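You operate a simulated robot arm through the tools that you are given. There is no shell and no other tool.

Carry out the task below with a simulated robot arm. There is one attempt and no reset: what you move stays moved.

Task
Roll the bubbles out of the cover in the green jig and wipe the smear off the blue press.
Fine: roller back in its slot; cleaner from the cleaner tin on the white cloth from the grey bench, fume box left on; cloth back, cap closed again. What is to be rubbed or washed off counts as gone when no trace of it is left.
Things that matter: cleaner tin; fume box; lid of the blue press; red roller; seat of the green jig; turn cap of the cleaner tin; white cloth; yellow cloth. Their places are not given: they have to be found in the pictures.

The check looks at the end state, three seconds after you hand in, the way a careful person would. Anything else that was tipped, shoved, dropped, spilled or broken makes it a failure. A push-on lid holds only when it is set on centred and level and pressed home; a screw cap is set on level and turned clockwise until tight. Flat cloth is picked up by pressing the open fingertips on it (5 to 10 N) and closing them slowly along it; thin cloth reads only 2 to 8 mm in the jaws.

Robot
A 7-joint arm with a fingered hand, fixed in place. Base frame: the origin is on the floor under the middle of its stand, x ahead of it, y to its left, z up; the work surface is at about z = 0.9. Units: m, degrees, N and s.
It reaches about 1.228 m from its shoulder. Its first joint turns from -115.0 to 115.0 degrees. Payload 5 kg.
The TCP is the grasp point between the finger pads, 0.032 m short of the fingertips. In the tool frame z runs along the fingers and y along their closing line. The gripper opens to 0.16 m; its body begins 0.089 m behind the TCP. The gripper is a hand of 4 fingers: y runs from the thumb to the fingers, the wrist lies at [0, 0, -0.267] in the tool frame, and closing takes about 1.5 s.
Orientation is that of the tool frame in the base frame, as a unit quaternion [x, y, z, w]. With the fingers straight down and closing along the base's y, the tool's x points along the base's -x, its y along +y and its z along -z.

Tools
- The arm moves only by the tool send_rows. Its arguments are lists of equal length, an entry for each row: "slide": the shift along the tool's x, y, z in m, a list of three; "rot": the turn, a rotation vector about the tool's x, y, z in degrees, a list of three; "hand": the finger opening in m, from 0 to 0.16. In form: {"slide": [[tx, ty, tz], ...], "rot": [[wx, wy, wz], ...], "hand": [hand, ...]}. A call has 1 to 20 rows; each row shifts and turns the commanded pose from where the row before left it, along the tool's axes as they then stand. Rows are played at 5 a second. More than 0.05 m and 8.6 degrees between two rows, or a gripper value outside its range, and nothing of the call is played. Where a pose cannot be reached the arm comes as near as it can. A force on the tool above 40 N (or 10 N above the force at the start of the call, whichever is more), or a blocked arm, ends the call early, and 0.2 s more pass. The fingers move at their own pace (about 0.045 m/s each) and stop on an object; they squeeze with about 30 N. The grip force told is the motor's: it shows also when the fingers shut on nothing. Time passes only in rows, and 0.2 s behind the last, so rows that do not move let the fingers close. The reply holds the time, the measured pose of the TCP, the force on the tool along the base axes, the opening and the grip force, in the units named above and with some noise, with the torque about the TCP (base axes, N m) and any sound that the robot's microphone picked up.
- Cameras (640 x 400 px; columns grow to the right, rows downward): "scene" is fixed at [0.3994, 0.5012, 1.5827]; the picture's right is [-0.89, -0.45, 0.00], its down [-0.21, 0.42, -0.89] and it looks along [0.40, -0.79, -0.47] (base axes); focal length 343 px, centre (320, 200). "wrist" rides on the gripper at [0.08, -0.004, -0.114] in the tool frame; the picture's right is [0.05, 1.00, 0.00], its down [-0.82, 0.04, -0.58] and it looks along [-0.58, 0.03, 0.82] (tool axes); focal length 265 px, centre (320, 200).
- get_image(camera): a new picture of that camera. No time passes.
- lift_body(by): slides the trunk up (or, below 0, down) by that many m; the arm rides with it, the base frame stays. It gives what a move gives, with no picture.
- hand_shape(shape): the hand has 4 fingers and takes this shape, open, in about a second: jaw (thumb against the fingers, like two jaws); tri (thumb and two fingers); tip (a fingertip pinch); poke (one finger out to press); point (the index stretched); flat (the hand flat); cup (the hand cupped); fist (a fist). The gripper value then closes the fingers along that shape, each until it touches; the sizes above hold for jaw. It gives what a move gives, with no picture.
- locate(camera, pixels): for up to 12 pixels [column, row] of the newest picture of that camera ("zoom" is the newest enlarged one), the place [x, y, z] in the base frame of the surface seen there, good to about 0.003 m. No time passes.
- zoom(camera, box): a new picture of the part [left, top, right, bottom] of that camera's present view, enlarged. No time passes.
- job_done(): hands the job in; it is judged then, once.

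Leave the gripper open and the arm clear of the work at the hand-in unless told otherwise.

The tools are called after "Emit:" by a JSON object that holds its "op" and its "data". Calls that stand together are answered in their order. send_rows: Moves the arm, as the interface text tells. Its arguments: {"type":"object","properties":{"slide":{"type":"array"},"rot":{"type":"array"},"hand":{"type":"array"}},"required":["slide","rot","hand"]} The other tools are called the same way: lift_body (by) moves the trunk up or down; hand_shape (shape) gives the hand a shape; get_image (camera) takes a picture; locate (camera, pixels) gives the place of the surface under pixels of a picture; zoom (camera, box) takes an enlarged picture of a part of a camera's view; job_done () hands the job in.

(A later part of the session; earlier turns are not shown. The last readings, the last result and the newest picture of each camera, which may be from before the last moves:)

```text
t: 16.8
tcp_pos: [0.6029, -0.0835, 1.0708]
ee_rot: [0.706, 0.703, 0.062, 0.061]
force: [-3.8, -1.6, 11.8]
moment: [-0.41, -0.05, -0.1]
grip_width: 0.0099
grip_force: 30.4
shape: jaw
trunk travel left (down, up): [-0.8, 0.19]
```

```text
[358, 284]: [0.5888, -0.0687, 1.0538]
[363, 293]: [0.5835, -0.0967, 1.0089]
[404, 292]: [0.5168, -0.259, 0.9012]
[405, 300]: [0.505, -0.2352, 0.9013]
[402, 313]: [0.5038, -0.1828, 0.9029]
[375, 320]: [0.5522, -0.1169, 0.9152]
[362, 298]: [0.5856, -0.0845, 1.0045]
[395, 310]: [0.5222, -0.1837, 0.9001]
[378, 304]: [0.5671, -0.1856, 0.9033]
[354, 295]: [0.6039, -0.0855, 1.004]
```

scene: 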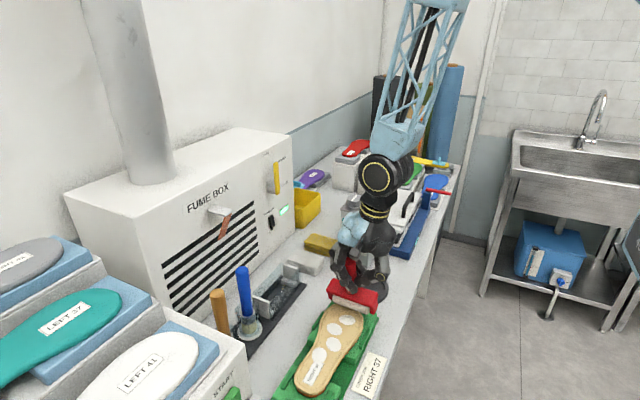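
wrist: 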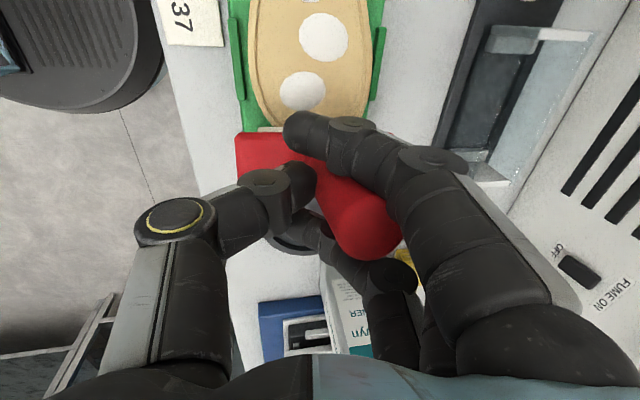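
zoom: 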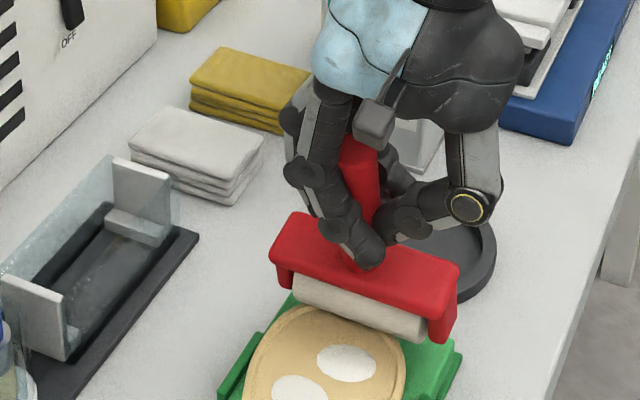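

The roller leans about 10° and trails at -y, at the toe edge, which is stable for rolling toward +y. I'll roll slowly toward the heel in short legs and check the bubbles.

Emit:
{"op": "send_rows", "data": {"slide": [[0.008, 0, 0], [0.012, 0, 0], [0.012, 0, 0], [0.012, 0, 0], [0.012, 0, 0], [0, 0, 0]], "rot": [[0, 0, 0], [0, 0, 0], [0, 0, 0], [0, 0, 0], [0, 0, 0], [0, 0, 0]], "hand": [0, 0, 0, 0, 0, 0]}}

Emit:
{"op": "get_image", "data": {"camera": "wrist"}}

Emit:
{"op": "zoom", "data": {"camera": "scene", "box": [280, 240, 400, 390]}}

```text
t: 18.2
tcp_pos: [0.6005, -0.0291, 1.0706]
ee_rot: [0.705, 0.704, 0.061, 0.062]
force: [0.5, -0.3, 6.7]
moment: [-0.12, -0.28, -0.04]
grip_width: 0.0097
grip_force: 30.2
shape: jaw
trunk travel left (down, up): [-0.8, 0.19]
```

```text
taken
```

wrist: 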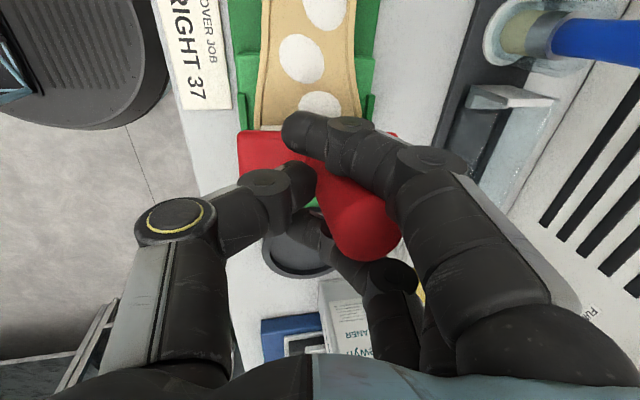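

```text
2.67 times, centred on (340, 315) of scene
```

zoom: 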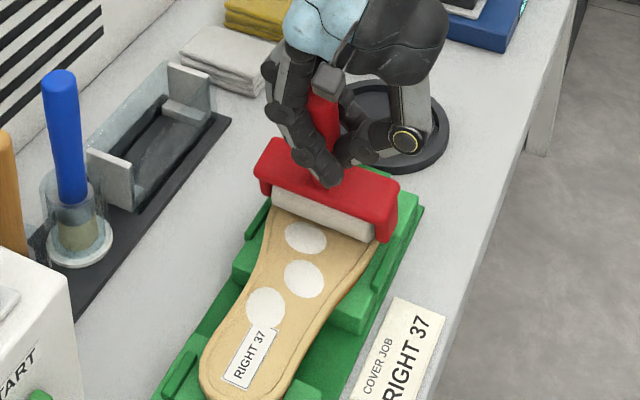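

The roller is passing the first bubble with the force down to 7 N. I'll press 2 mm deeper and roll on.

Emit:
{"op": "send_rows", "data": {"slide": [[0.006, -0.0003, 0.002], [0.012, 0, 0], [0.012, 0, 0], [0.012, 0, 0], [0.012, 0, 0], [0, 0, 0]], "rot": [[0, 0, 0], [0, 0, 0], [0, 0, 0], [0, 0, 0], [0, 0, 0], [0, 0, 0]], "hand": [0, 0, 0, 0, 0, 0]}}

Emit:
{"op": "get_image", "data": {"camera": "wrist"}}

Emit:
{"op": "zoom", "data": {"camera": "scene", "box": [280, 240, 400, 390]}}

```text
t: 19.6
tcp_pos: [0.6022, 0.0262, 1.0691]
ee_rot: [0.705, 0.704, 0.061, 0.062]
force: [2.1, 0.4, 15.0]
moment: [-0.32, -0.27, 0.04]
grip_width: 0.0099
grip_force: 30.3
shape: jaw
trunk travel left (down, up): [-0.8, 0.19]
```

```text
taken
```

wrist: 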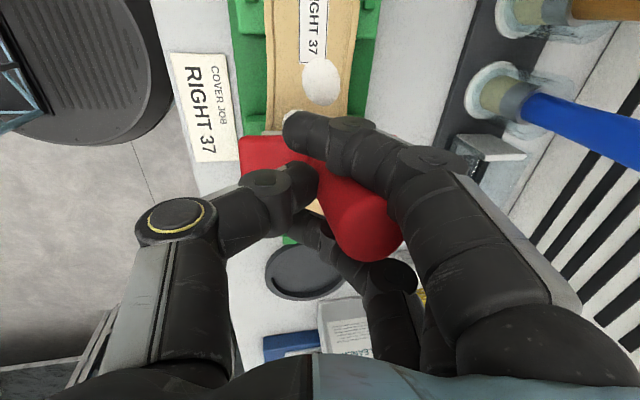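

```text
2.67 times, centred on (340, 315) of scene
```

zoom: 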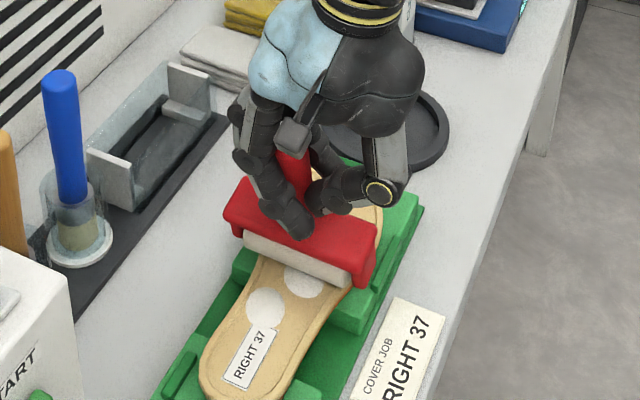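

Force is 15 N and the rolling is steady. I'll continue over the last two bubbles and on to the heel.

Emit:
{"op": "send_rows", "data": {"slide": [[0.01, 0, 0], [0.012, 0, 0], [0.012, 0, 0], [0.012, 0, 0], [0.012, 0, 0], [0.012, 0, 0], [0.012, 0, 0], [0.01, 0, 0], [0, 0, 0]], "rot": [[0, 0, 0], [0, 0, 0], [0, 0, 0], [0, 0, 0], [0, 0, 0], [0, 0, 0], [0, 0, 0], [0, 0, 0], [0, 0, 0]], "hand": [0, 0, 0, 0, 0, 0, 0, 0, 0]}}

Emit:
{"op": "get_image", "data": {"camera": "wrist"}}

Emit:
{"op": "zoom", "data": {"camera": "scene", "box": [260, 240, 400, 400]}}

```text
t: 21.6
tcp_pos: [0.6017, 0.1178, 1.0698]
ee_rot: [0.705, 0.704, 0.062, 0.062]
force: [1.6, 0.1, 14.4]
moment: [-0.35, -0.28, 0.01]
grip_width: 0.0098
grip_force: 30.3
shape: jaw
trunk travel left (down, up): [-0.8, 0.19]
```

```text
taken
```

wrist: 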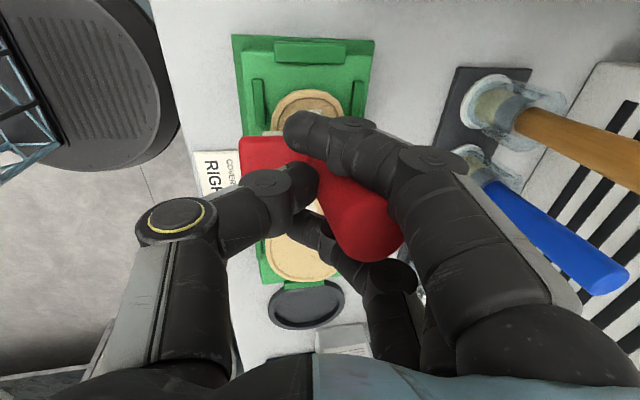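

```text
2.50 times, centred on (330, 320) of scene
```

zoom: 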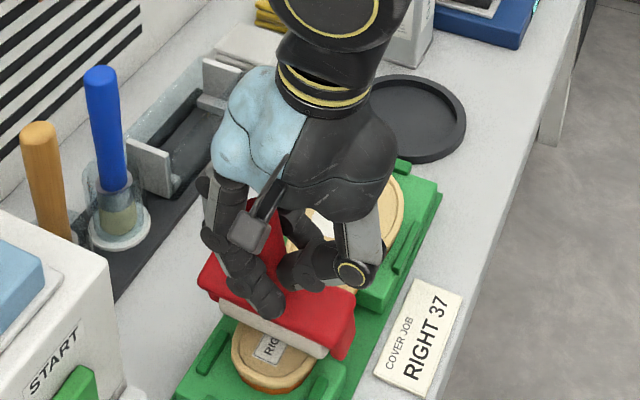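

The roller is past the last bubble. I'll lift straight up and inspect the cover.

Emit:
{"op": "send_rows", "data": {"slide": [[0, 0.0017, -0.0098], [0, 0.0035, -0.0197], [0, 0.0052, -0.0295], [0, 0.0061, -0.0345], [0.0, 0.0061, -0.0345], [0, 0, 0]], "rot": [[0, 0, 0], [0, 0, 0], [0, 0, 0], [0, 0, 0], [0, 0, 0], [0, 0, 0]], "hand": [0, 0, 0, 0, 0, 0]}}

Emit:
{"op": "get_image", "data": {"camera": "wrist"}}

Emit:
{"op": "zoom", "data": {"camera": "scene", "box": [260, 240, 400, 400]}}

```text
t: 23.0
tcp_pos: [0.6042, 0.1182, 1.1979]
ee_rot: [0.705, 0.704, 0.061, 0.06]
force: [-0.2, 0.3, -2.6]
moment: [0.04, 0.05, -0.02]
grip_width: 0.0088
grip_force: 30.4
shape: jaw
trunk travel left (down, up): [-0.8, 0.19]
```

```text
taken
```

wrist: 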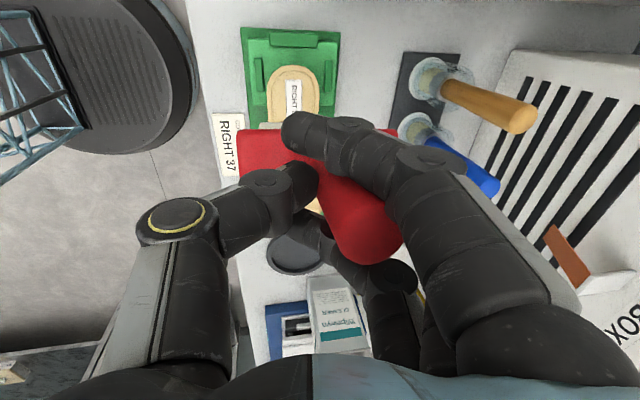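

```text
2.50 times, centred on (330, 320) of scene
```

zoom: 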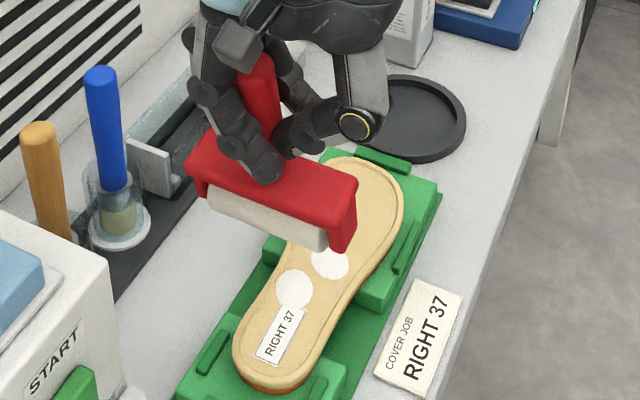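

Two bubbles near the heel remain, while the toe ones look gone. I'll move the hand aside toward -y to see the whole cover.

Emit:
{"op": "send_rows", "data": {"slide": [[-0.04, 0, 0], [-0.045, 0, 0], [-0.045, 0, 0], [-0.045, 0, 0], [-0.045, 0, 0], [0, 0, 0]], "rot": [[0, 0, 0], [0, 0, 0], [0, 0, 0], [0, 0, 0], [0, 0, 0], [0, 0, 0]], "hand": [0, 0, 0, 0, 0, 0]}}

Emit:
{"op": "get_image", "data": {"camera": "scene"}}

Emit:
{"op": "zoom", "data": {"camera": "scene", "box": [260, 270, 400, 400]}}

Emit:
{"op": "get_image", "data": {"camera": "wrist"}}

```text
t: 24.4
tcp_pos: [0.6018, -0.0999, 1.1987]
ee_rot: [0.704, 0.705, 0.062, 0.062]
force: [-0.1, 1.5, -3.0]
moment: [0.03, 0.06, 0.01]
grip_width: 0.0091
grip_force: 29.9
shape: jaw
trunk travel left (down, up): [-0.8, 0.19]
```

```text
taken
```

scene: 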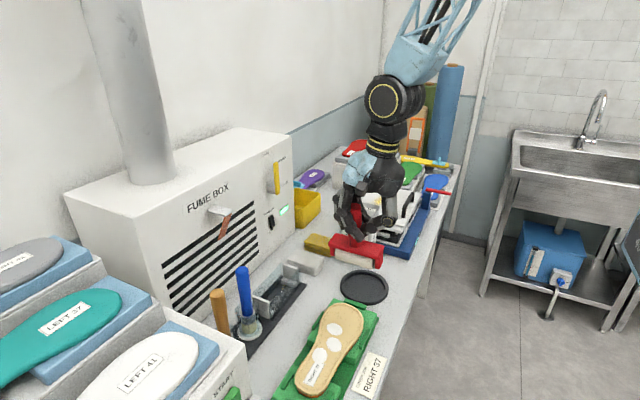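

```text
3.08 times, centred on (330, 335) of scene
```

zoom: 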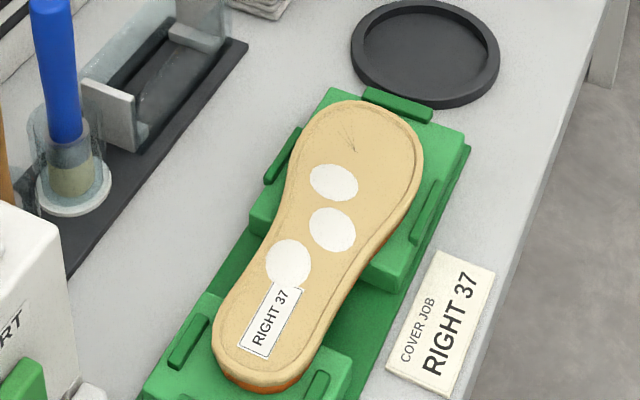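

```text
taken
```

wrist: 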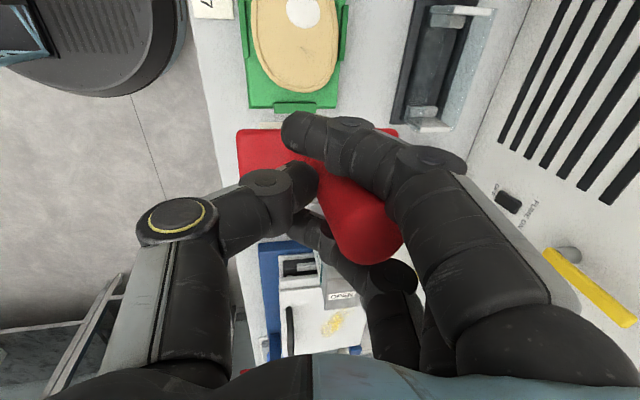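

Only the toe bubble is gone; bubbles 2 to 4 are unchanged, so they need firmer pressure. The first bubble likely saw a higher force as the roller climbed on. I'll go back down just before bubble 2 and press harder, to about 25 N.

Emit:
{"op": "send_rows", "data": {"slide": [[0.03, 0, 0], [0.035, 0, 0], [0, -0.0052, 0.0295], [0, -0.0061, 0.0345], [0, -0.0052, 0.0295], [0, -0.0031, 0.0177], [0, -0.0009, 0.0049], [0, -0.0007, 0.0039], [0, -0.0007, 0.0039], [0, -0.0006, 0.003], [0, 0, 0]], "rot": [[0, 0, 0], [0, 0, 0], [0, 0, 0], [0, 0, 0], [0, 0, 0], [0, 0, 0], [0, 0, 0], [0, 0, 0], [0, 0, 0], [0, 0, 0], [0, 0, 0]], "hand": [0, 0, 0, 0, 0, 0, 0, 0, 0, 0, 0]}}

Emit:
{"op": "get_image", "data": {"camera": "wrist"}}

Emit:
{"op": "zoom", "data": {"camera": "scene", "box": [260, 240, 400, 400]}}

```text
t: 26.8
tcp_pos: [0.6019, -0.0368, 1.07]
ee_rot: [0.705, 0.704, 0.06, 0.062]
force: [-2.8, 0.2, 5.0]
moment: [-0.11, -0.07, -0.06]
grip_width: 0.0089
grip_force: 29.8
shape: jaw
trunk travel left (down, up): [-0.8, 0.19]
```

```text
taken
```

wrist: 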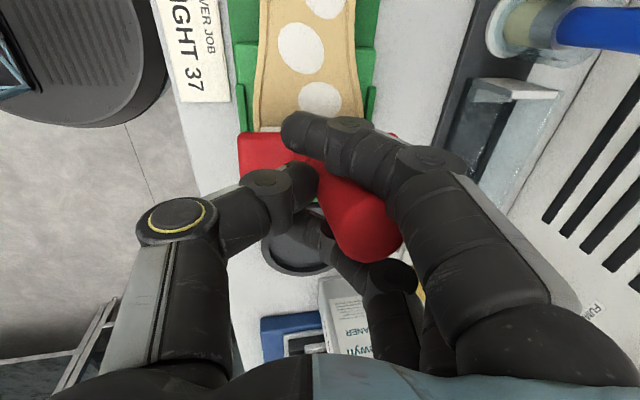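

```text
2.50 times, centred on (330, 320) of scene
```

zoom: 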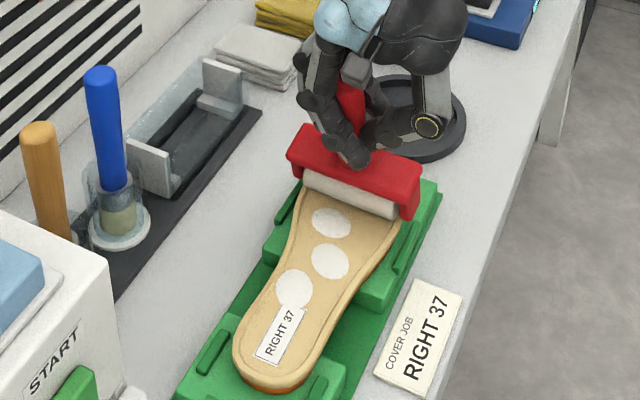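

Only 5 N so far. I'll press 4 mm deeper and read the force.

Emit:
{"op": "send_rows", "data": {"slide": [[0, -0.0003, 0.002], [0, -0.0003, 0.002], [0, 0, 0]], "rot": [[0, 0, 0], [0, 0, 0], [0, 0, 0]], "hand": [0, 0, 0]}}

```text
t: 27.6
tcp_pos: [0.6018, -0.0375, 1.0663]
ee_rot: [0.705, 0.704, 0.062, 0.063]
force: [-3.0, -0.6, 19.9]
moment: [-0.51, -0.18, -0.01]
grip_width: 0.0093
grip_force: 30.4
shape: jaw
trunk travel left (down, up): [-0.8, 0.19]
```

20 N now. I'll roll over bubble 2 slowly.

Emit:
{"op": "send_rows", "data": {"slide": [[0.006, 0, 0], [0.008, 0, 0], [0.008, 0, 0], [0.008, 0, 0], [0.008, 0, 0], [0.008, 0, 0]], "rot": [[0, 0, 0], [0, 0, 0], [0, 0, 0], [0, 0, 0], [0, 0, 0], [0, 0, 0]], "hand": [0, 0, 0, 0, 0, 0]}}

Emit:
{"op": "zoom", "data": {"camera": "scene", "box": [260, 240, 400, 400]}}

Emit:
{"op": "get_image", "data": {"camera": "wrist"}}

```text
t: 29.0
tcp_pos: [0.6001, 0.0095, 1.0652]
ee_rot: [0.705, 0.704, 0.062, 0.062]
force: [0.3, -0.1, 14.4]
moment: [-0.46, -0.37, 0.17]
grip_width: 0.0093
grip_force: 30.0
shape: jaw
trunk travel left (down, up): [-0.8, 0.19]
```

```text
2.50 times, centred on (330, 320) of scene
```

zoom: 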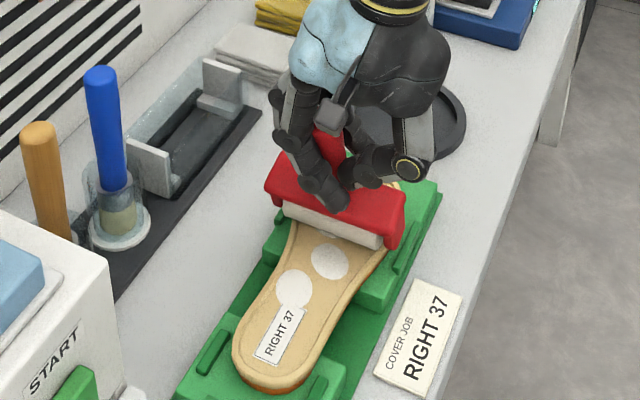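

```text
taken
```

wrist: 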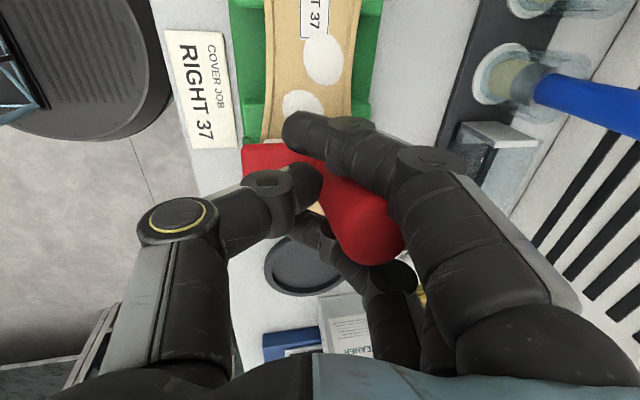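

Force dropped to 14 N. I'll deepen by 3 mm and continue over bubbles 3 and 4.

Emit:
{"op": "send_rows", "data": {"slide": [[0.004, -0.0005, 0.003], [0.008, 0, 0], [0.008, 0, 0], [0.008, 0, 0], [0.008, 0, 0], [0.008, 0, 0]], "rot": [[0, 0, 0], [0, 0, 0], [0, 0, 0], [0, 0, 0], [0, 0, 0], [0, 0, 0]], "hand": [0, 0, 0, 0, 0, 0]}}

Emit:
{"op": "zoom", "data": {"camera": "scene", "box": [260, 240, 400, 400]}}

Emit:
{"op": "get_image", "data": {"camera": "wrist"}}

```text
t: 30.4
tcp_pos: [0.6013, 0.0545, 1.0628]
ee_rot: [0.705, 0.703, 0.061, 0.062]
force: [-1.5, 0.4, -0.3]
moment: [-0.06, 0.07, -0.04]
grip_width: 0.0084
grip_force: 30.2
shape: jaw
trunk travel left (down, up): [-0.8, 0.19]
```

```text
2.50 times, centred on (330, 320) of scene
```

zoom: 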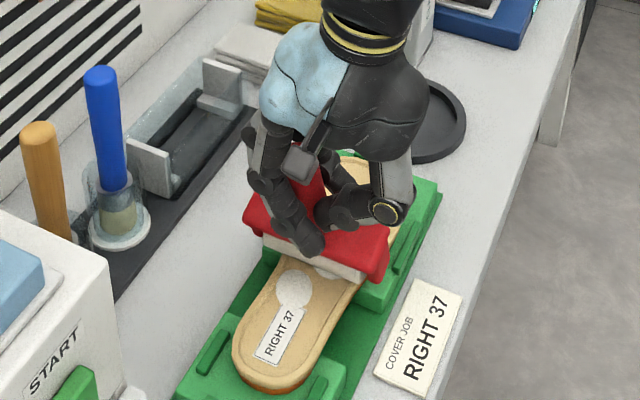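

```text
taken
```

wrist: 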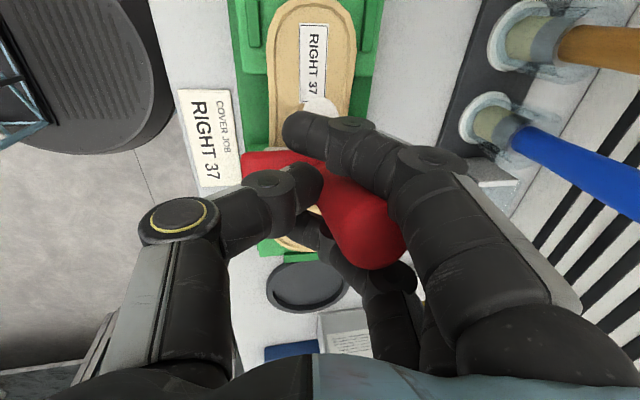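

The force fell to zero because the roller's handle pivots in this pinch, whose closing axis is parallel to the roller axis. The lean grows until the bracket drags instead of the drum. I need a better grip, so I'll lift, check the lean, and take the roller back to its slot to regrip it.

Emit:
{"op": "send_rows", "data": {"slide": [[0, 0.0017, -0.0098], [0, 0.0035, -0.0197], [0, 0.0052, -0.0295], [0, 0.0061, -0.0345], [0.0, 0.0061, -0.0345], [0, 0, 0]], "rot": [[0, 0, 0], [0, 0, 0], [0, 0, 0], [0, 0, 0], [0, 0, 0], [0, 0, 0]], "hand": [0, 0, 0, 0, 0, 0]}}

Emit:
{"op": "get_image", "data": {"camera": "wrist"}}

Emit:
{"op": "get_image", "data": {"camera": "scene"}}

Emit:
{"op": "zoom", "data": {"camera": "scene", "box": [260, 220, 400, 400]}}

```text
t: 31.8
tcp_pos: [0.6031, 0.0555, 1.192]
ee_rot: [0.705, 0.704, 0.061, 0.061]
force: [0.4, -0.2, -2.7]
moment: [0.07, 0.04, 0.01]
grip_width: 0.0082
grip_force: 29.6
shape: jaw
trunk travel left (down, up): [-0.8, 0.19]
```

```text
taken
```

wrist: 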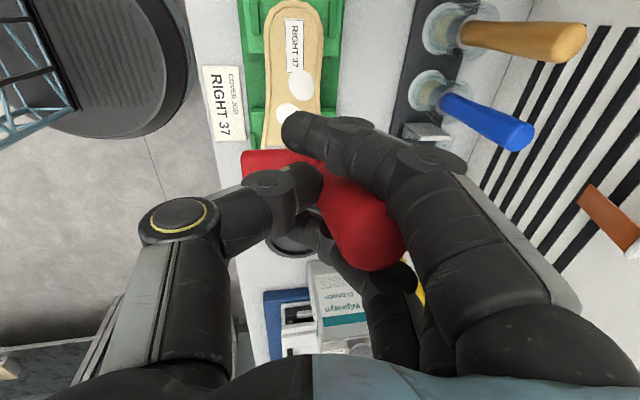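

```text
taken
```

scene: 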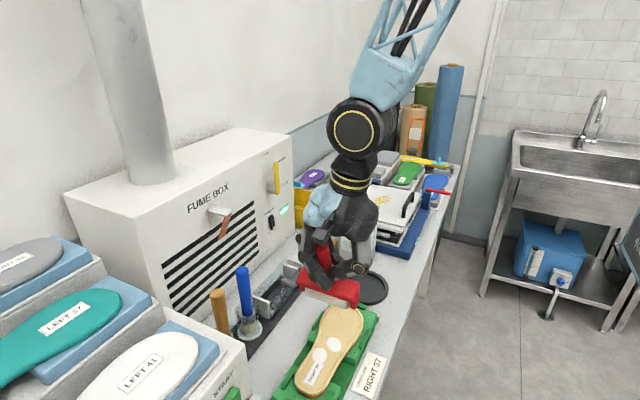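

```text
2.22 times, centred on (330, 310) of scene
```

zoom: 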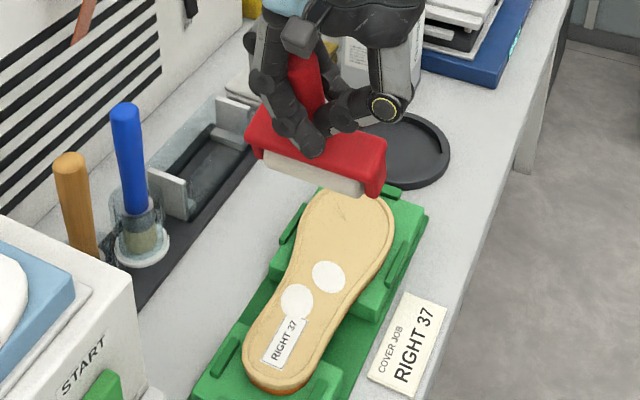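

Bubble 2 is gone after the 20 N pass, so the threshold is about 15 to 20 N. Bubbles 3 and 4 remain. I'll measure the current lean.

Emit:
{"op": "locate", "data": {"camera": "wrist", "pixels": [[250, 160], [275, 158], [250, 185], [375, 255], [375, 240], [360, 215], [300, 85], [285, 112], [245, 153], [300, 160]]}}

Emit:
{"op": "locate", "data": {"camera": "scene", "pixels": [[303, 272], [358, 288], [372, 291], [330, 290], [345, 297], [324, 280], [328, 345], [317, 357], [300, 280], [357, 303]]}}

```text
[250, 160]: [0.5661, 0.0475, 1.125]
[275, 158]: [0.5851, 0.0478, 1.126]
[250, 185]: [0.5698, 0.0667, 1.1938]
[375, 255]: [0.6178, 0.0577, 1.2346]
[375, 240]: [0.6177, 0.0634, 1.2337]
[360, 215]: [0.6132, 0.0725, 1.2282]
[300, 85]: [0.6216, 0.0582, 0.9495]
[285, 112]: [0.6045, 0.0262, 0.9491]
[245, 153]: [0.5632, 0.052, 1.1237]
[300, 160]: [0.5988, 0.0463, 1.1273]
```

```text
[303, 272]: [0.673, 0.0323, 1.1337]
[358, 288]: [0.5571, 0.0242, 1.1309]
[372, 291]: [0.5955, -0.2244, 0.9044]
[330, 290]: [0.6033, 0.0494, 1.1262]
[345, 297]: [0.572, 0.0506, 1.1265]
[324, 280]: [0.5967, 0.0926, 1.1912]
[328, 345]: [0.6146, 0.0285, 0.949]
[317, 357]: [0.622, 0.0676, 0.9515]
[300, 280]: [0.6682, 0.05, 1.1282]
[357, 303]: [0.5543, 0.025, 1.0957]
```

The lean is about 14° with the handle top toward +y. I'll tilt the hand +15° about base x to make the roller upright, then do another pass at about 20 N. The grip friction should hold it when it starts vertical.

Emit:
{"op": "send_rows", "data": {"slide": [[0, 0, 0], [0, 0, 0], [0, 0, 0]], "rot": [[0, 7.3, 1.29], [0, 7.3, 1.29], [0, 0, 0]], "hand": [0, 0, 0]}}

Emit:
{"op": "get_image", "data": {"camera": "wrist"}}

Emit:
{"op": "get_image", "data": {"camera": "scene"}}

Emit:
{"op": "locate", "data": {"camera": "wrist", "pixels": [[250, 160], [275, 158], [245, 153], [300, 160], [375, 255], [375, 240], [360, 215], [395, 152], [300, 148], [335, 147]]}}

Emit:
{"op": "zoom", "data": {"camera": "scene", "box": [260, 220, 400, 400]}}

```text
t: 32.6
tcp_pos: [0.6027, 0.0482, 1.1936]
ee_rot: [0.707, 0.689, 0.154, -0.03]
force: [-1.3, -1.0, -2.3]
moment: [0.1, 0.0, -0.01]
grip_width: 0.008
grip_force: 30.1
shape: jaw
trunk travel left (down, up): [-0.8, 0.19]
```

```text
taken
```

wrist: 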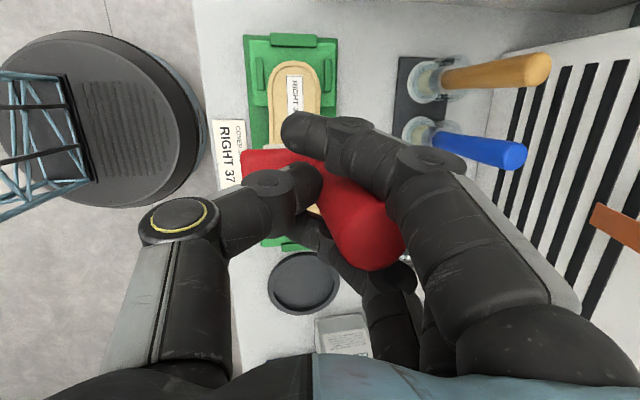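

```text
taken
```

scene: 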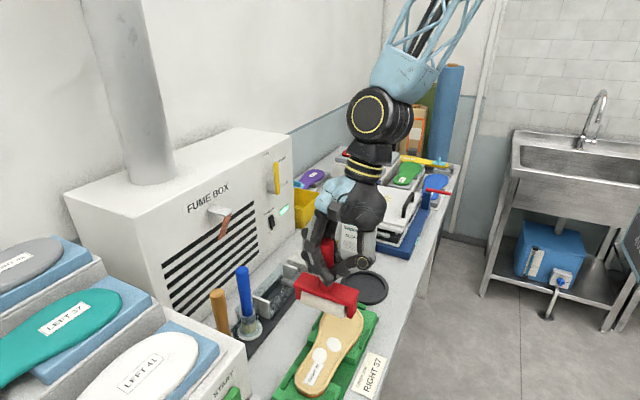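

```text
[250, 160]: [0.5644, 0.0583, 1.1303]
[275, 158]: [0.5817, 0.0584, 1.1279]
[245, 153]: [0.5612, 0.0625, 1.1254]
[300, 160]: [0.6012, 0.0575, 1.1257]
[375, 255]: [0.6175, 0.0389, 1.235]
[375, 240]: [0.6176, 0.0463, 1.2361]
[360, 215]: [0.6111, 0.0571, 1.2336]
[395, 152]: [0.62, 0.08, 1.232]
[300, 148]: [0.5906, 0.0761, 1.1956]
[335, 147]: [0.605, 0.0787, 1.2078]
```

```text
2.22 times, centred on (330, 310) of scene
```

zoom: 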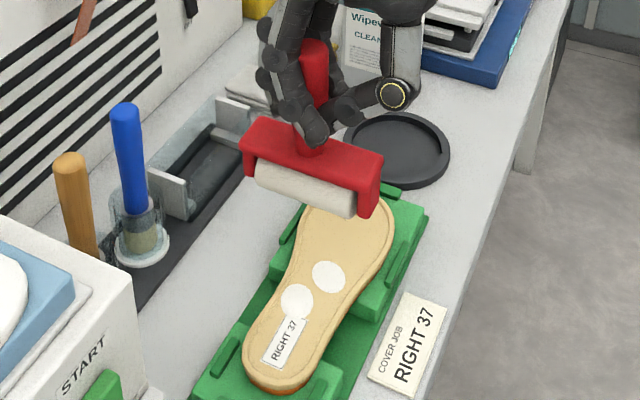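

The roller is upright now (bar centre y≈0.0435, handle top y≈0.042). I'll move back to y≈-0.01, ahead of bubble 3, and lower.

Emit:
{"op": "send_rows", "data": {"slide": [[-0.0256, 0.0012, -0.0067], [-0.0256, 0.0012, -0.0067], [-0.00765, -0.00504, 0.0286], [-0.00765, -0.00504, 0.0286], [-0.00765, -0.00504, 0.0286], [-0.0051, -0.0034, 0.019], [-0.0013, -0.0008, 0.0048], [0, 0, 0]], "rot": [[0, 0, 0], [0, 0, 0], [0, 0, 0], [0, 0, 0], [0, 0, 0], [0, 0, 0], [0, 0, 0], [0, 0, 0]], "hand": [0, 0, 0, 0, 0, 0, 0, 0]}}

Emit:
{"op": "get_image", "data": {"camera": "wrist"}}

Emit:
{"op": "zoom", "data": {"camera": "scene", "box": [260, 220, 400, 400]}}

```text
t: 34.4
tcp_pos: [0.6001, 0.0012, 1.076]
ee_rot: [0.707, 0.69, 0.153, -0.03]
force: [-0.4, 0.0, -2.2]
moment: [0.02, 0.07, -0.01]
grip_width: 0.0078
grip_force: 29.9
shape: jaw
trunk travel left (down, up): [-0.8, 0.19]
```

```text
taken
```

wrist: 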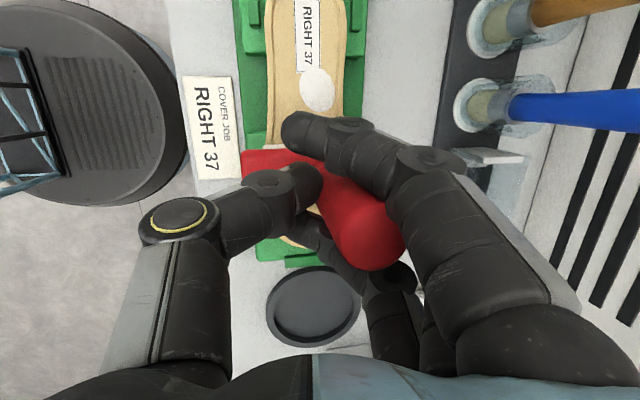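

```text
2.22 times, centred on (330, 310) of scene
```

zoom: 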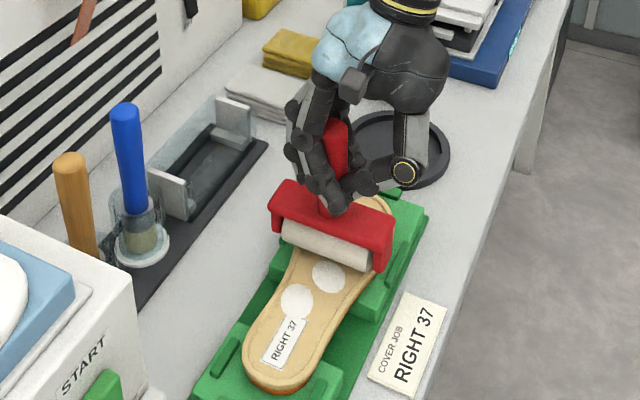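

Positioned just ahead of bubble 3. I'll lower to contact in 3 mm steps.

Emit:
{"op": "send_rows", "data": {"slide": [[-0.00077, -0.0005, 0.00286], [-0.00077, -0.0005, 0.00286], [-0.00077, -0.0005, 0.00286], [0, 0, 0]], "rot": [[0, 0, 0], [0, 0, 0], [0, 0, 0], [0, 0, 0]], "hand": [0, 0, 0, 0]}}

```text
t: 35.4
tcp_pos: [0.6017, -0.0019, 1.0671]
ee_rot: [0.706, 0.691, 0.152, -0.028]
force: [0.0, 0.0, 10.3]
moment: [-0.1, -0.17, 0.0]
grip_width: 0.0079
grip_force: 30.3
shape: jaw
trunk travel left (down, up): [-0.8, 0.19]
```

10 N with almost no tilting moment. I'll press 2.5 mm more and check.

Emit:
{"op": "send_rows", "data": {"slide": [[-0.0003, -0.0002, 0.0012], [-0.0003, -0.0002, 0.0012], [0, 0, 0]], "rot": [[0, 0, 0], [0, 0, 0], [0, 0, 0]], "hand": [0, 0, 0]}}

```text
t: 36.2
tcp_pos: [0.601, 0.0, 1.0659]
ee_rot: [0.707, 0.69, 0.153, -0.029]
force: [1.0, 0.4, 28.6]
moment: [-0.35, -0.42, 0.05]
grip_width: 0.0089
grip_force: 30.3
shape: jaw
trunk travel left (down, up): [-0.8, 0.19]
```

28 N. I'll roll toward +y slowly across bubble 3.

Emit:
{"op": "send_rows", "data": {"slide": [[0.0058, -0.0003, 0.0015], [0.00774, -0.00035, 0.00201], [0.00774, -0.00035, 0.00201], [0.00774, -0.00035, 0.00201], [0.00774, -0.00035, 0.00201], [0, 0, 0]], "rot": [[0, 0, 0], [0, 0, 0], [0, 0, 0], [0, 0, 0], [0, 0, 0], [0, 0, 0]], "hand": [0, 0, 0, 0, 0, 0]}}

Emit:
{"op": "zoom", "data": {"camera": "scene", "box": [260, 220, 400, 400]}}

Emit:
{"op": "get_image", "data": {"camera": "wrist"}}

```text
t: 37.6
tcp_pos: [0.6015, 0.0384, 1.0657]
ee_rot: [0.707, 0.689, 0.153, -0.029]
force: [-1.5, -1.2, 21.8]
moment: [-0.24, -0.34, -0.01]
grip_width: 0.0089
grip_force: 30.4
shape: jaw
trunk travel left (down, up): [-0.8, 0.19]
```

```text
2.22 times, centred on (330, 310) of scene
```

zoom: 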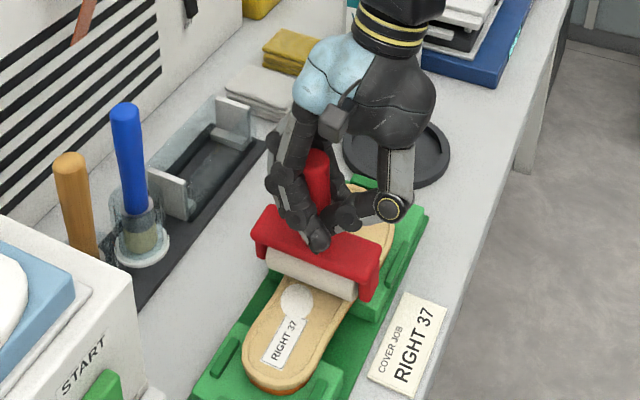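

```text
taken
```

wrist: 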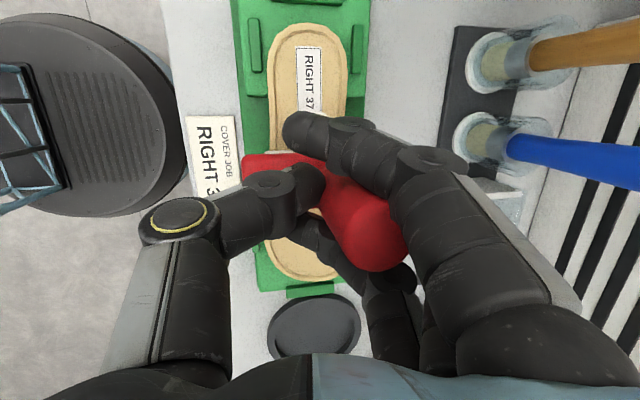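

The force held at 22 N with the roller still upright. I'll continue over bubble 4 to the heel.

Emit:
{"op": "send_rows", "data": {"slide": [[0.0058, -0.0003, 0.0015], [0.00774, -0.00035, 0.00201], [0.00774, -0.00035, 0.00201], [0.00774, -0.00035, 0.00201], [0.00774, -0.00035, 0.00201], [0.00774, -0.00035, 0.00201], [0.00774, -0.00035, 0.00201], [0, 0, 0]], "rot": [[0, 0, 0], [0, 0, 0], [0, 0, 0], [0, 0, 0], [0, 0, 0], [0, 0, 0], [0, 0, 0], [0, 0, 0]], "hand": [0, 0, 0, 0, 0, 0, 0, 0]}}

Emit:
{"op": "zoom", "data": {"camera": "scene", "box": [260, 220, 400, 400]}}

Emit:
{"op": "get_image", "data": {"camera": "wrist"}}

```text
t: 39.4
tcp_pos: [0.6018, 0.092, 1.0666]
ee_rot: [0.707, 0.69, 0.152, -0.029]
force: [-1.5, 0.1, 14.0]
moment: [-0.17, -0.17, 0.01]
grip_width: 0.0085
grip_force: 30.4
shape: jaw
trunk travel left (down, up): [-0.8, 0.19]
```

```text
2.22 times, centred on (330, 310) of scene
```

zoom: 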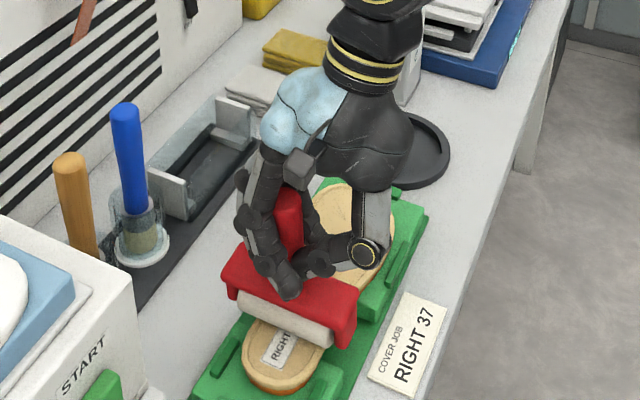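

```text
taken
```

wrist: 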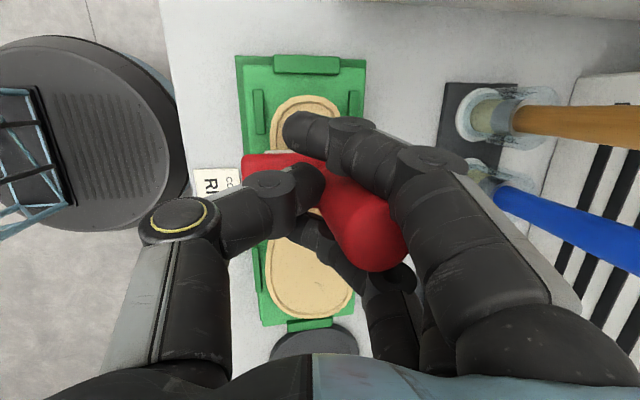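

I'm past bubble 4 at y≈0.09. I'll lift and move toward -y to inspect the whole cover.

Emit:
{"op": "send_rows", "data": {"slide": [[0.0026, 0.0017, -0.0095], [0.0051, 0.0034, -0.019], [0.00765, 0.00504, -0.0286], [0.00765, 0.00504, -0.0286], [0.00765, 0.00504, -0.0286], [-0.0387, 0.0018, -0.0101], [-0.0435, 0.002, -0.0113], [-0.0435, 0.002, -0.0113], [-0.0435, 0.002, -0.0113], [0, 0, 0]], "rot": [[0, 0, 0], [0, 0, 0], [0, 0, 0], [0, 0, 0], [0, 0, 0], [0, 0, 0], [0, 0, 0], [0, 0, 0], [0, 0, 0], [0, 0, 0]], "hand": [0, 0, 0, 0, 0, 0, 0, 0, 0, 0]}}

Emit:
{"op": "get_image", "data": {"camera": "scene"}}

Emit:
{"op": "zoom", "data": {"camera": "scene", "box": [270, 290, 400, 400]}}

Emit:
{"op": "get_image", "data": {"camera": "wrist"}}

```text
t: 41.6
tcp_pos: [0.6014, -0.0825, 1.1839]
ee_rot: [0.707, 0.69, 0.152, -0.03]
force: [0.6, 0.1, -2.4]
moment: [-0.03, 0.06, -0.03]
grip_width: 0.008
grip_force: 30.2
shape: jaw
trunk travel left (down, up): [-0.8, 0.19]
```

```text
taken
```

scene: 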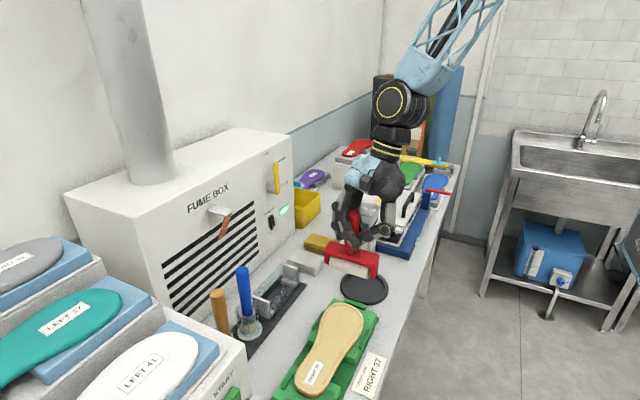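

```text
3.64 times, centred on (335, 345) of scene
```

zoom: 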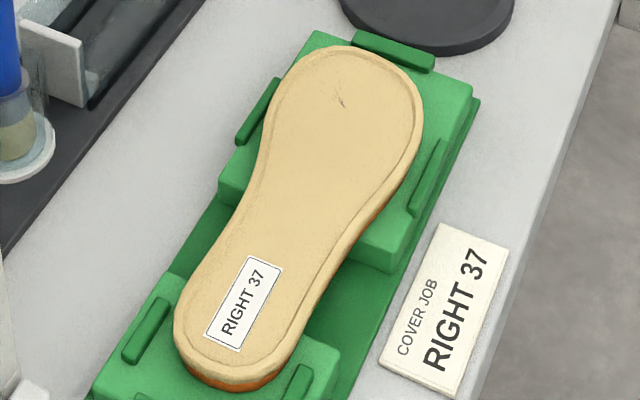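

```text
taken
```

wrist: 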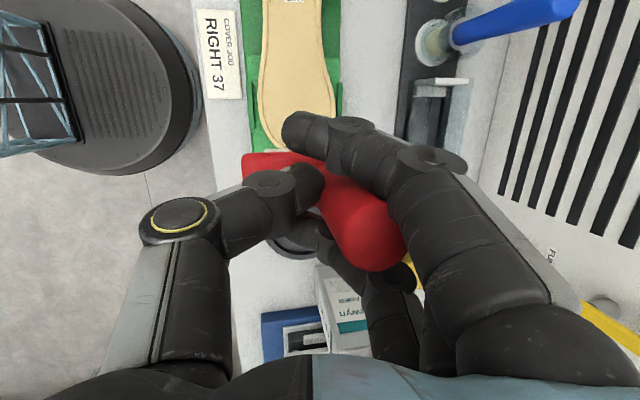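

All four bubbles are gone; the faint crease at the toe was in the early pictures too. Now for the slot. The hand is tilted to keep the roller upright, and yawing back would lean the wrist toward the fume box. I'll yaw a further +90° about the vertical so the hand leans toward the robot instead, and check that the arm can reach that.

Emit:
{"op": "send_rows", "data": {"slide": [[0, 0, 0], [0, 0, 0], [0, 0, 0], [0, 0, 0], [0, 0, 0], [0, 0, 0], [0, 0, 0], [0, 0, 0], [0, 0, 0], [0, 0, 0], [0, 0, 0], [0, 0, 0]], "rot": [[-2.086, -1.375, 7.793], [-2.086, -1.375, 7.793], [-2.086, -1.375, 7.793], [-2.086, -1.375, 7.793], [-2.086, -1.375, 7.793], [-2.086, -1.375, 7.793], [-2.086, -1.375, 7.793], [-2.086, -1.375, 7.793], [-2.086, -1.375, 7.793], [-2.086, -1.375, 7.793], [-2.086, -1.375, 7.793], [0, 0, 0]], "hand": [0, 0, 0, 0, 0, 0, 0, 0, 0, 0, 0, 0]}}

Emit:
{"op": "get_image", "data": {"camera": "wrist"}}

Emit:
{"op": "get_image", "data": {"camera": "scene"}}

```text
t: 44.2
tcp_pos: [0.6022, -0.0835, 1.185]
ee_rot: [0.988, -0.014, 0.128, 0.086]
force: [0.7, -0.2, -2.4]
moment: [0.08, 0.01, 0.0]
grip_width: 0.0075
grip_force: 29.8
shape: jaw
trunk travel left (down, up): [-0.8, 0.19]
```

```text
taken
```

wrist: 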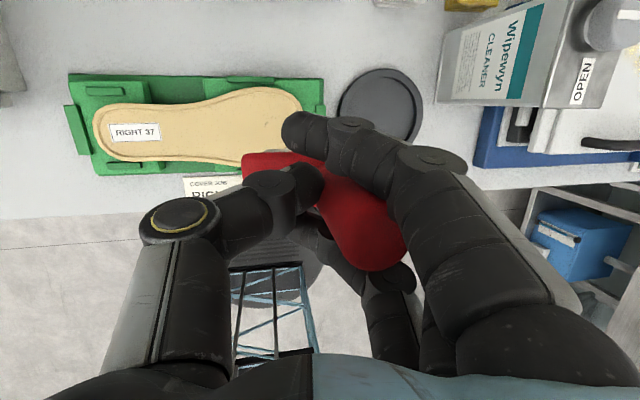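

```text
taken
```

scene: 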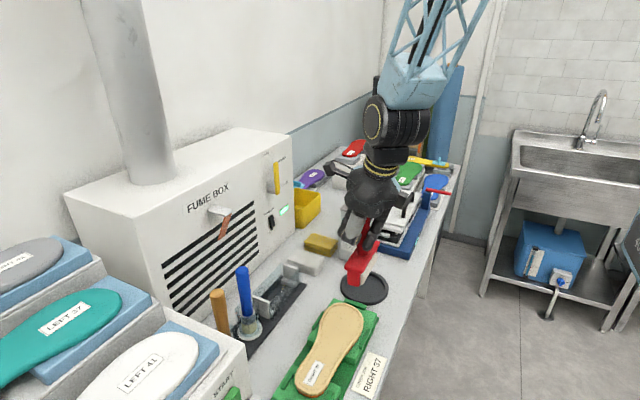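

Reached fine. I'll measure the roller's pose now, with bar ends and handle in both views.

Emit:
{"op": "locate", "data": {"camera": "wrist", "pixels": [[250, 160], [275, 158], [245, 153], [290, 155], [246, 166], [375, 255], [375, 240], [360, 215], [375, 267], [310, 158]]}}

Emit:
{"op": "zoom", "data": {"camera": "scene", "box": [320, 200, 420, 310]}}

Emit:
{"op": "locate", "data": {"camera": "zoom", "pixels": [[185, 480], [250, 480], [285, 350], [370, 330], [355, 260], [215, 470], [270, 480], [200, 460]]}}

```text
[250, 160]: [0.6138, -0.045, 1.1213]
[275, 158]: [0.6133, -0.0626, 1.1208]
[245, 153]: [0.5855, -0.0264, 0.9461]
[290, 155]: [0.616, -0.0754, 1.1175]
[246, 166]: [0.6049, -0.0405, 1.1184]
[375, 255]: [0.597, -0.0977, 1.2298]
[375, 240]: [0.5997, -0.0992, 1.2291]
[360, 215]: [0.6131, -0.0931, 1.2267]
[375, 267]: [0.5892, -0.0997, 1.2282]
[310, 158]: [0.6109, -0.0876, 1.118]
```

```text
3.64 times, centred on (370, 255) of scene
```

zoom: 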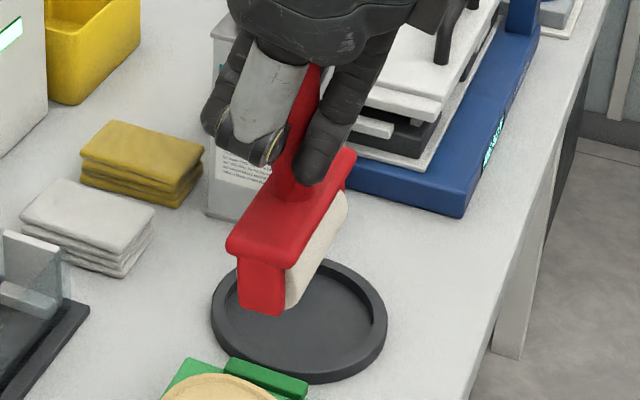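

```text
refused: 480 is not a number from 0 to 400
```

I'll locate with valid zoom pixels on the bar's ends.

Emit:
{"op": "locate", "data": {"camera": "zoom", "pixels": [[235, 243], [285, 258], [255, 245], [345, 160], [320, 190], [265, 290], [298, 290], [338, 210], [290, 225], [310, 80], [240, 300], [280, 310]]}}

```text
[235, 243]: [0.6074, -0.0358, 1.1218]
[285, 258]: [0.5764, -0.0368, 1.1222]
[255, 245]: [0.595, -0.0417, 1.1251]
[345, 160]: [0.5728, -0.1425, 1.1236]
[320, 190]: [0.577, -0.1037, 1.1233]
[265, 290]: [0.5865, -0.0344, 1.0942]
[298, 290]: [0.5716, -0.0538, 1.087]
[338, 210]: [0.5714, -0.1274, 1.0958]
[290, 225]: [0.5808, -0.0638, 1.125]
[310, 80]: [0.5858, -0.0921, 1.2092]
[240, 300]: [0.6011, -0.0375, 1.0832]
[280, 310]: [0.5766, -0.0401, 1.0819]
```

The roller centre is about (0.594, -0.089), 8 mm to -x and 6 mm to -y of the TCP, and it's level. Now I'll measure the slot with the scene camera.

Emit:
{"op": "zoom", "data": {"camera": "scene", "box": [230, 250, 320, 350]}}

Emit:
{"op": "locate", "data": {"camera": "zoom", "pixels": [[150, 225], [205, 245], [205, 300], [285, 110], [330, 130], [330, 155], [250, 215], [215, 200], [290, 190], [260, 250], [345, 175], [180, 240]]}}

```text
4.00 times, centred on (275, 300) of scene
```

zoom: 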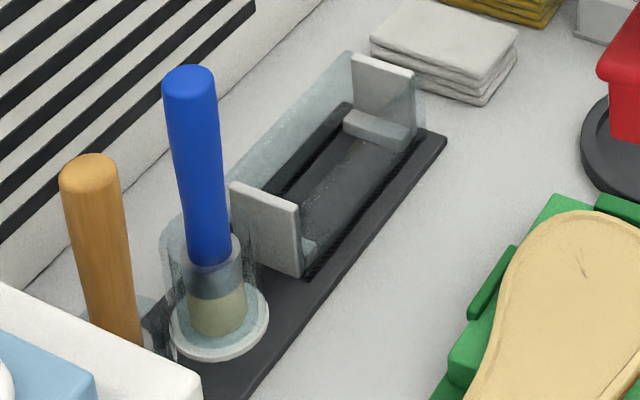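

```text
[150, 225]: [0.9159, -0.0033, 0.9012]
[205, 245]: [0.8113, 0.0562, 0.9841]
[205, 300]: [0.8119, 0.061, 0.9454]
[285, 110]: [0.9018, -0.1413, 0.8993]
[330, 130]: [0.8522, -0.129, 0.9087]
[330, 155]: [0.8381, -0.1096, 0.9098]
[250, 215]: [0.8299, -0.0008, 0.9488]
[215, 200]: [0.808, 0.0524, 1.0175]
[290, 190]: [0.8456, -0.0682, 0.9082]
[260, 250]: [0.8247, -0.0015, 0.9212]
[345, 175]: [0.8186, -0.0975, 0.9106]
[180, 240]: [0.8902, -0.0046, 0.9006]
```

Emit:
{"op": "locate", "data": {"camera": "zoom", "pixels": [[236, 186], [294, 208], [238, 240], [298, 268], [357, 60], [408, 78], [362, 112], [350, 122], [400, 140], [305, 250], [240, 182], [300, 206]]}}

Emit:
{"op": "locate", "data": {"camera": "zoom", "pixels": [[378, 75], [385, 100], [375, 130], [265, 220], [230, 165], [420, 90], [415, 120], [345, 55], [290, 230], [310, 245], [272, 205], [380, 65]]}}

```text
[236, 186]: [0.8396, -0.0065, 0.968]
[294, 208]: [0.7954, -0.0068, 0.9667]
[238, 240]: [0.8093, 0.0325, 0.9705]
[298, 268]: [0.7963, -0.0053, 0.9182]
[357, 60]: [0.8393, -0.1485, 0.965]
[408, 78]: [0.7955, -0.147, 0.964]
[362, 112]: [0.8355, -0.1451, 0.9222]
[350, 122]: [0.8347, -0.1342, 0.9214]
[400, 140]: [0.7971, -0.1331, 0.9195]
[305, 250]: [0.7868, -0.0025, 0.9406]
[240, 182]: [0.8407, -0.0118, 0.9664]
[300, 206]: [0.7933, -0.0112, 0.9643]
```

```text
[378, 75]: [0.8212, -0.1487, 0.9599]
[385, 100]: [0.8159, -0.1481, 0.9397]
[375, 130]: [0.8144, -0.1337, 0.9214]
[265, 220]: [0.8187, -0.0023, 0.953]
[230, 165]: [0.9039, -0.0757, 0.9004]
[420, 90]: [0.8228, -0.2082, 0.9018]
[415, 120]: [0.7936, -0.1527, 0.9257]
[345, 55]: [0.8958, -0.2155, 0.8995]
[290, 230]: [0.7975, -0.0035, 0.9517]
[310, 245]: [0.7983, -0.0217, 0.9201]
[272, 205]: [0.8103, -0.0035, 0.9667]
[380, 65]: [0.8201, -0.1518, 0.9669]
```

I'll zoom tighter on the slot's ledges to see how the roller seats.

Emit:
{"op": "zoom", "data": {"camera": "scene", "box": [280, 258, 345, 300]}}

Emit:
{"op": "locate", "data": {"camera": "zoom", "pixels": [[375, 60], [465, 90], [370, 125], [440, 150], [350, 160], [440, 195], [340, 180], [430, 215], [395, 150], [390, 170], [385, 190], [400, 130]]}}

Emit:
{"op": "zoom", "data": {"camera": "scene", "box": [280, 285, 330, 330]}}

```text
9.52 times, centred on (312, 279) of scene
```

zoom: 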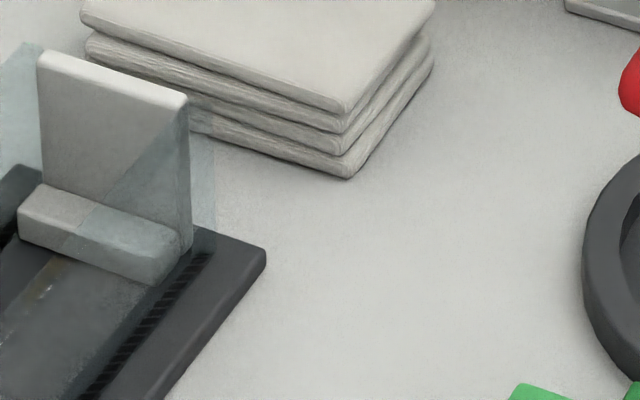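

```text
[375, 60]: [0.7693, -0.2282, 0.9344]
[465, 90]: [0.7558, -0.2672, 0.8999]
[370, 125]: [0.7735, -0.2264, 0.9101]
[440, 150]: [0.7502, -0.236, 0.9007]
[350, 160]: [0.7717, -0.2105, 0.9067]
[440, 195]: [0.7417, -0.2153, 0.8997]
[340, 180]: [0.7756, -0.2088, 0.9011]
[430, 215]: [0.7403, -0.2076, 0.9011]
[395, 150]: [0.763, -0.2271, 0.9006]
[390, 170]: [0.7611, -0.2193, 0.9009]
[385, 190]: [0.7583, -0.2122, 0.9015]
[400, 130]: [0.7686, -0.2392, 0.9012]
```

```text
8.89 times, centred on (305, 308) of scene
```

zoom: 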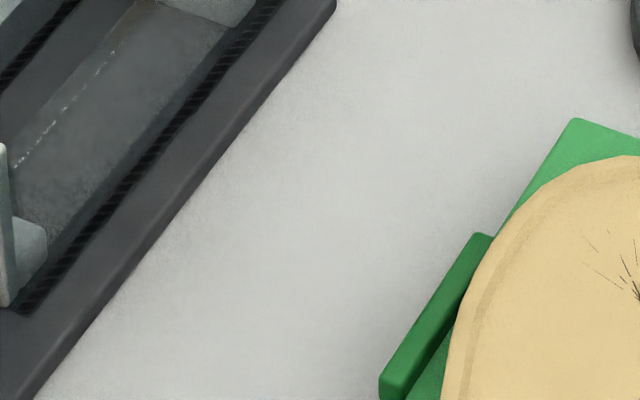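

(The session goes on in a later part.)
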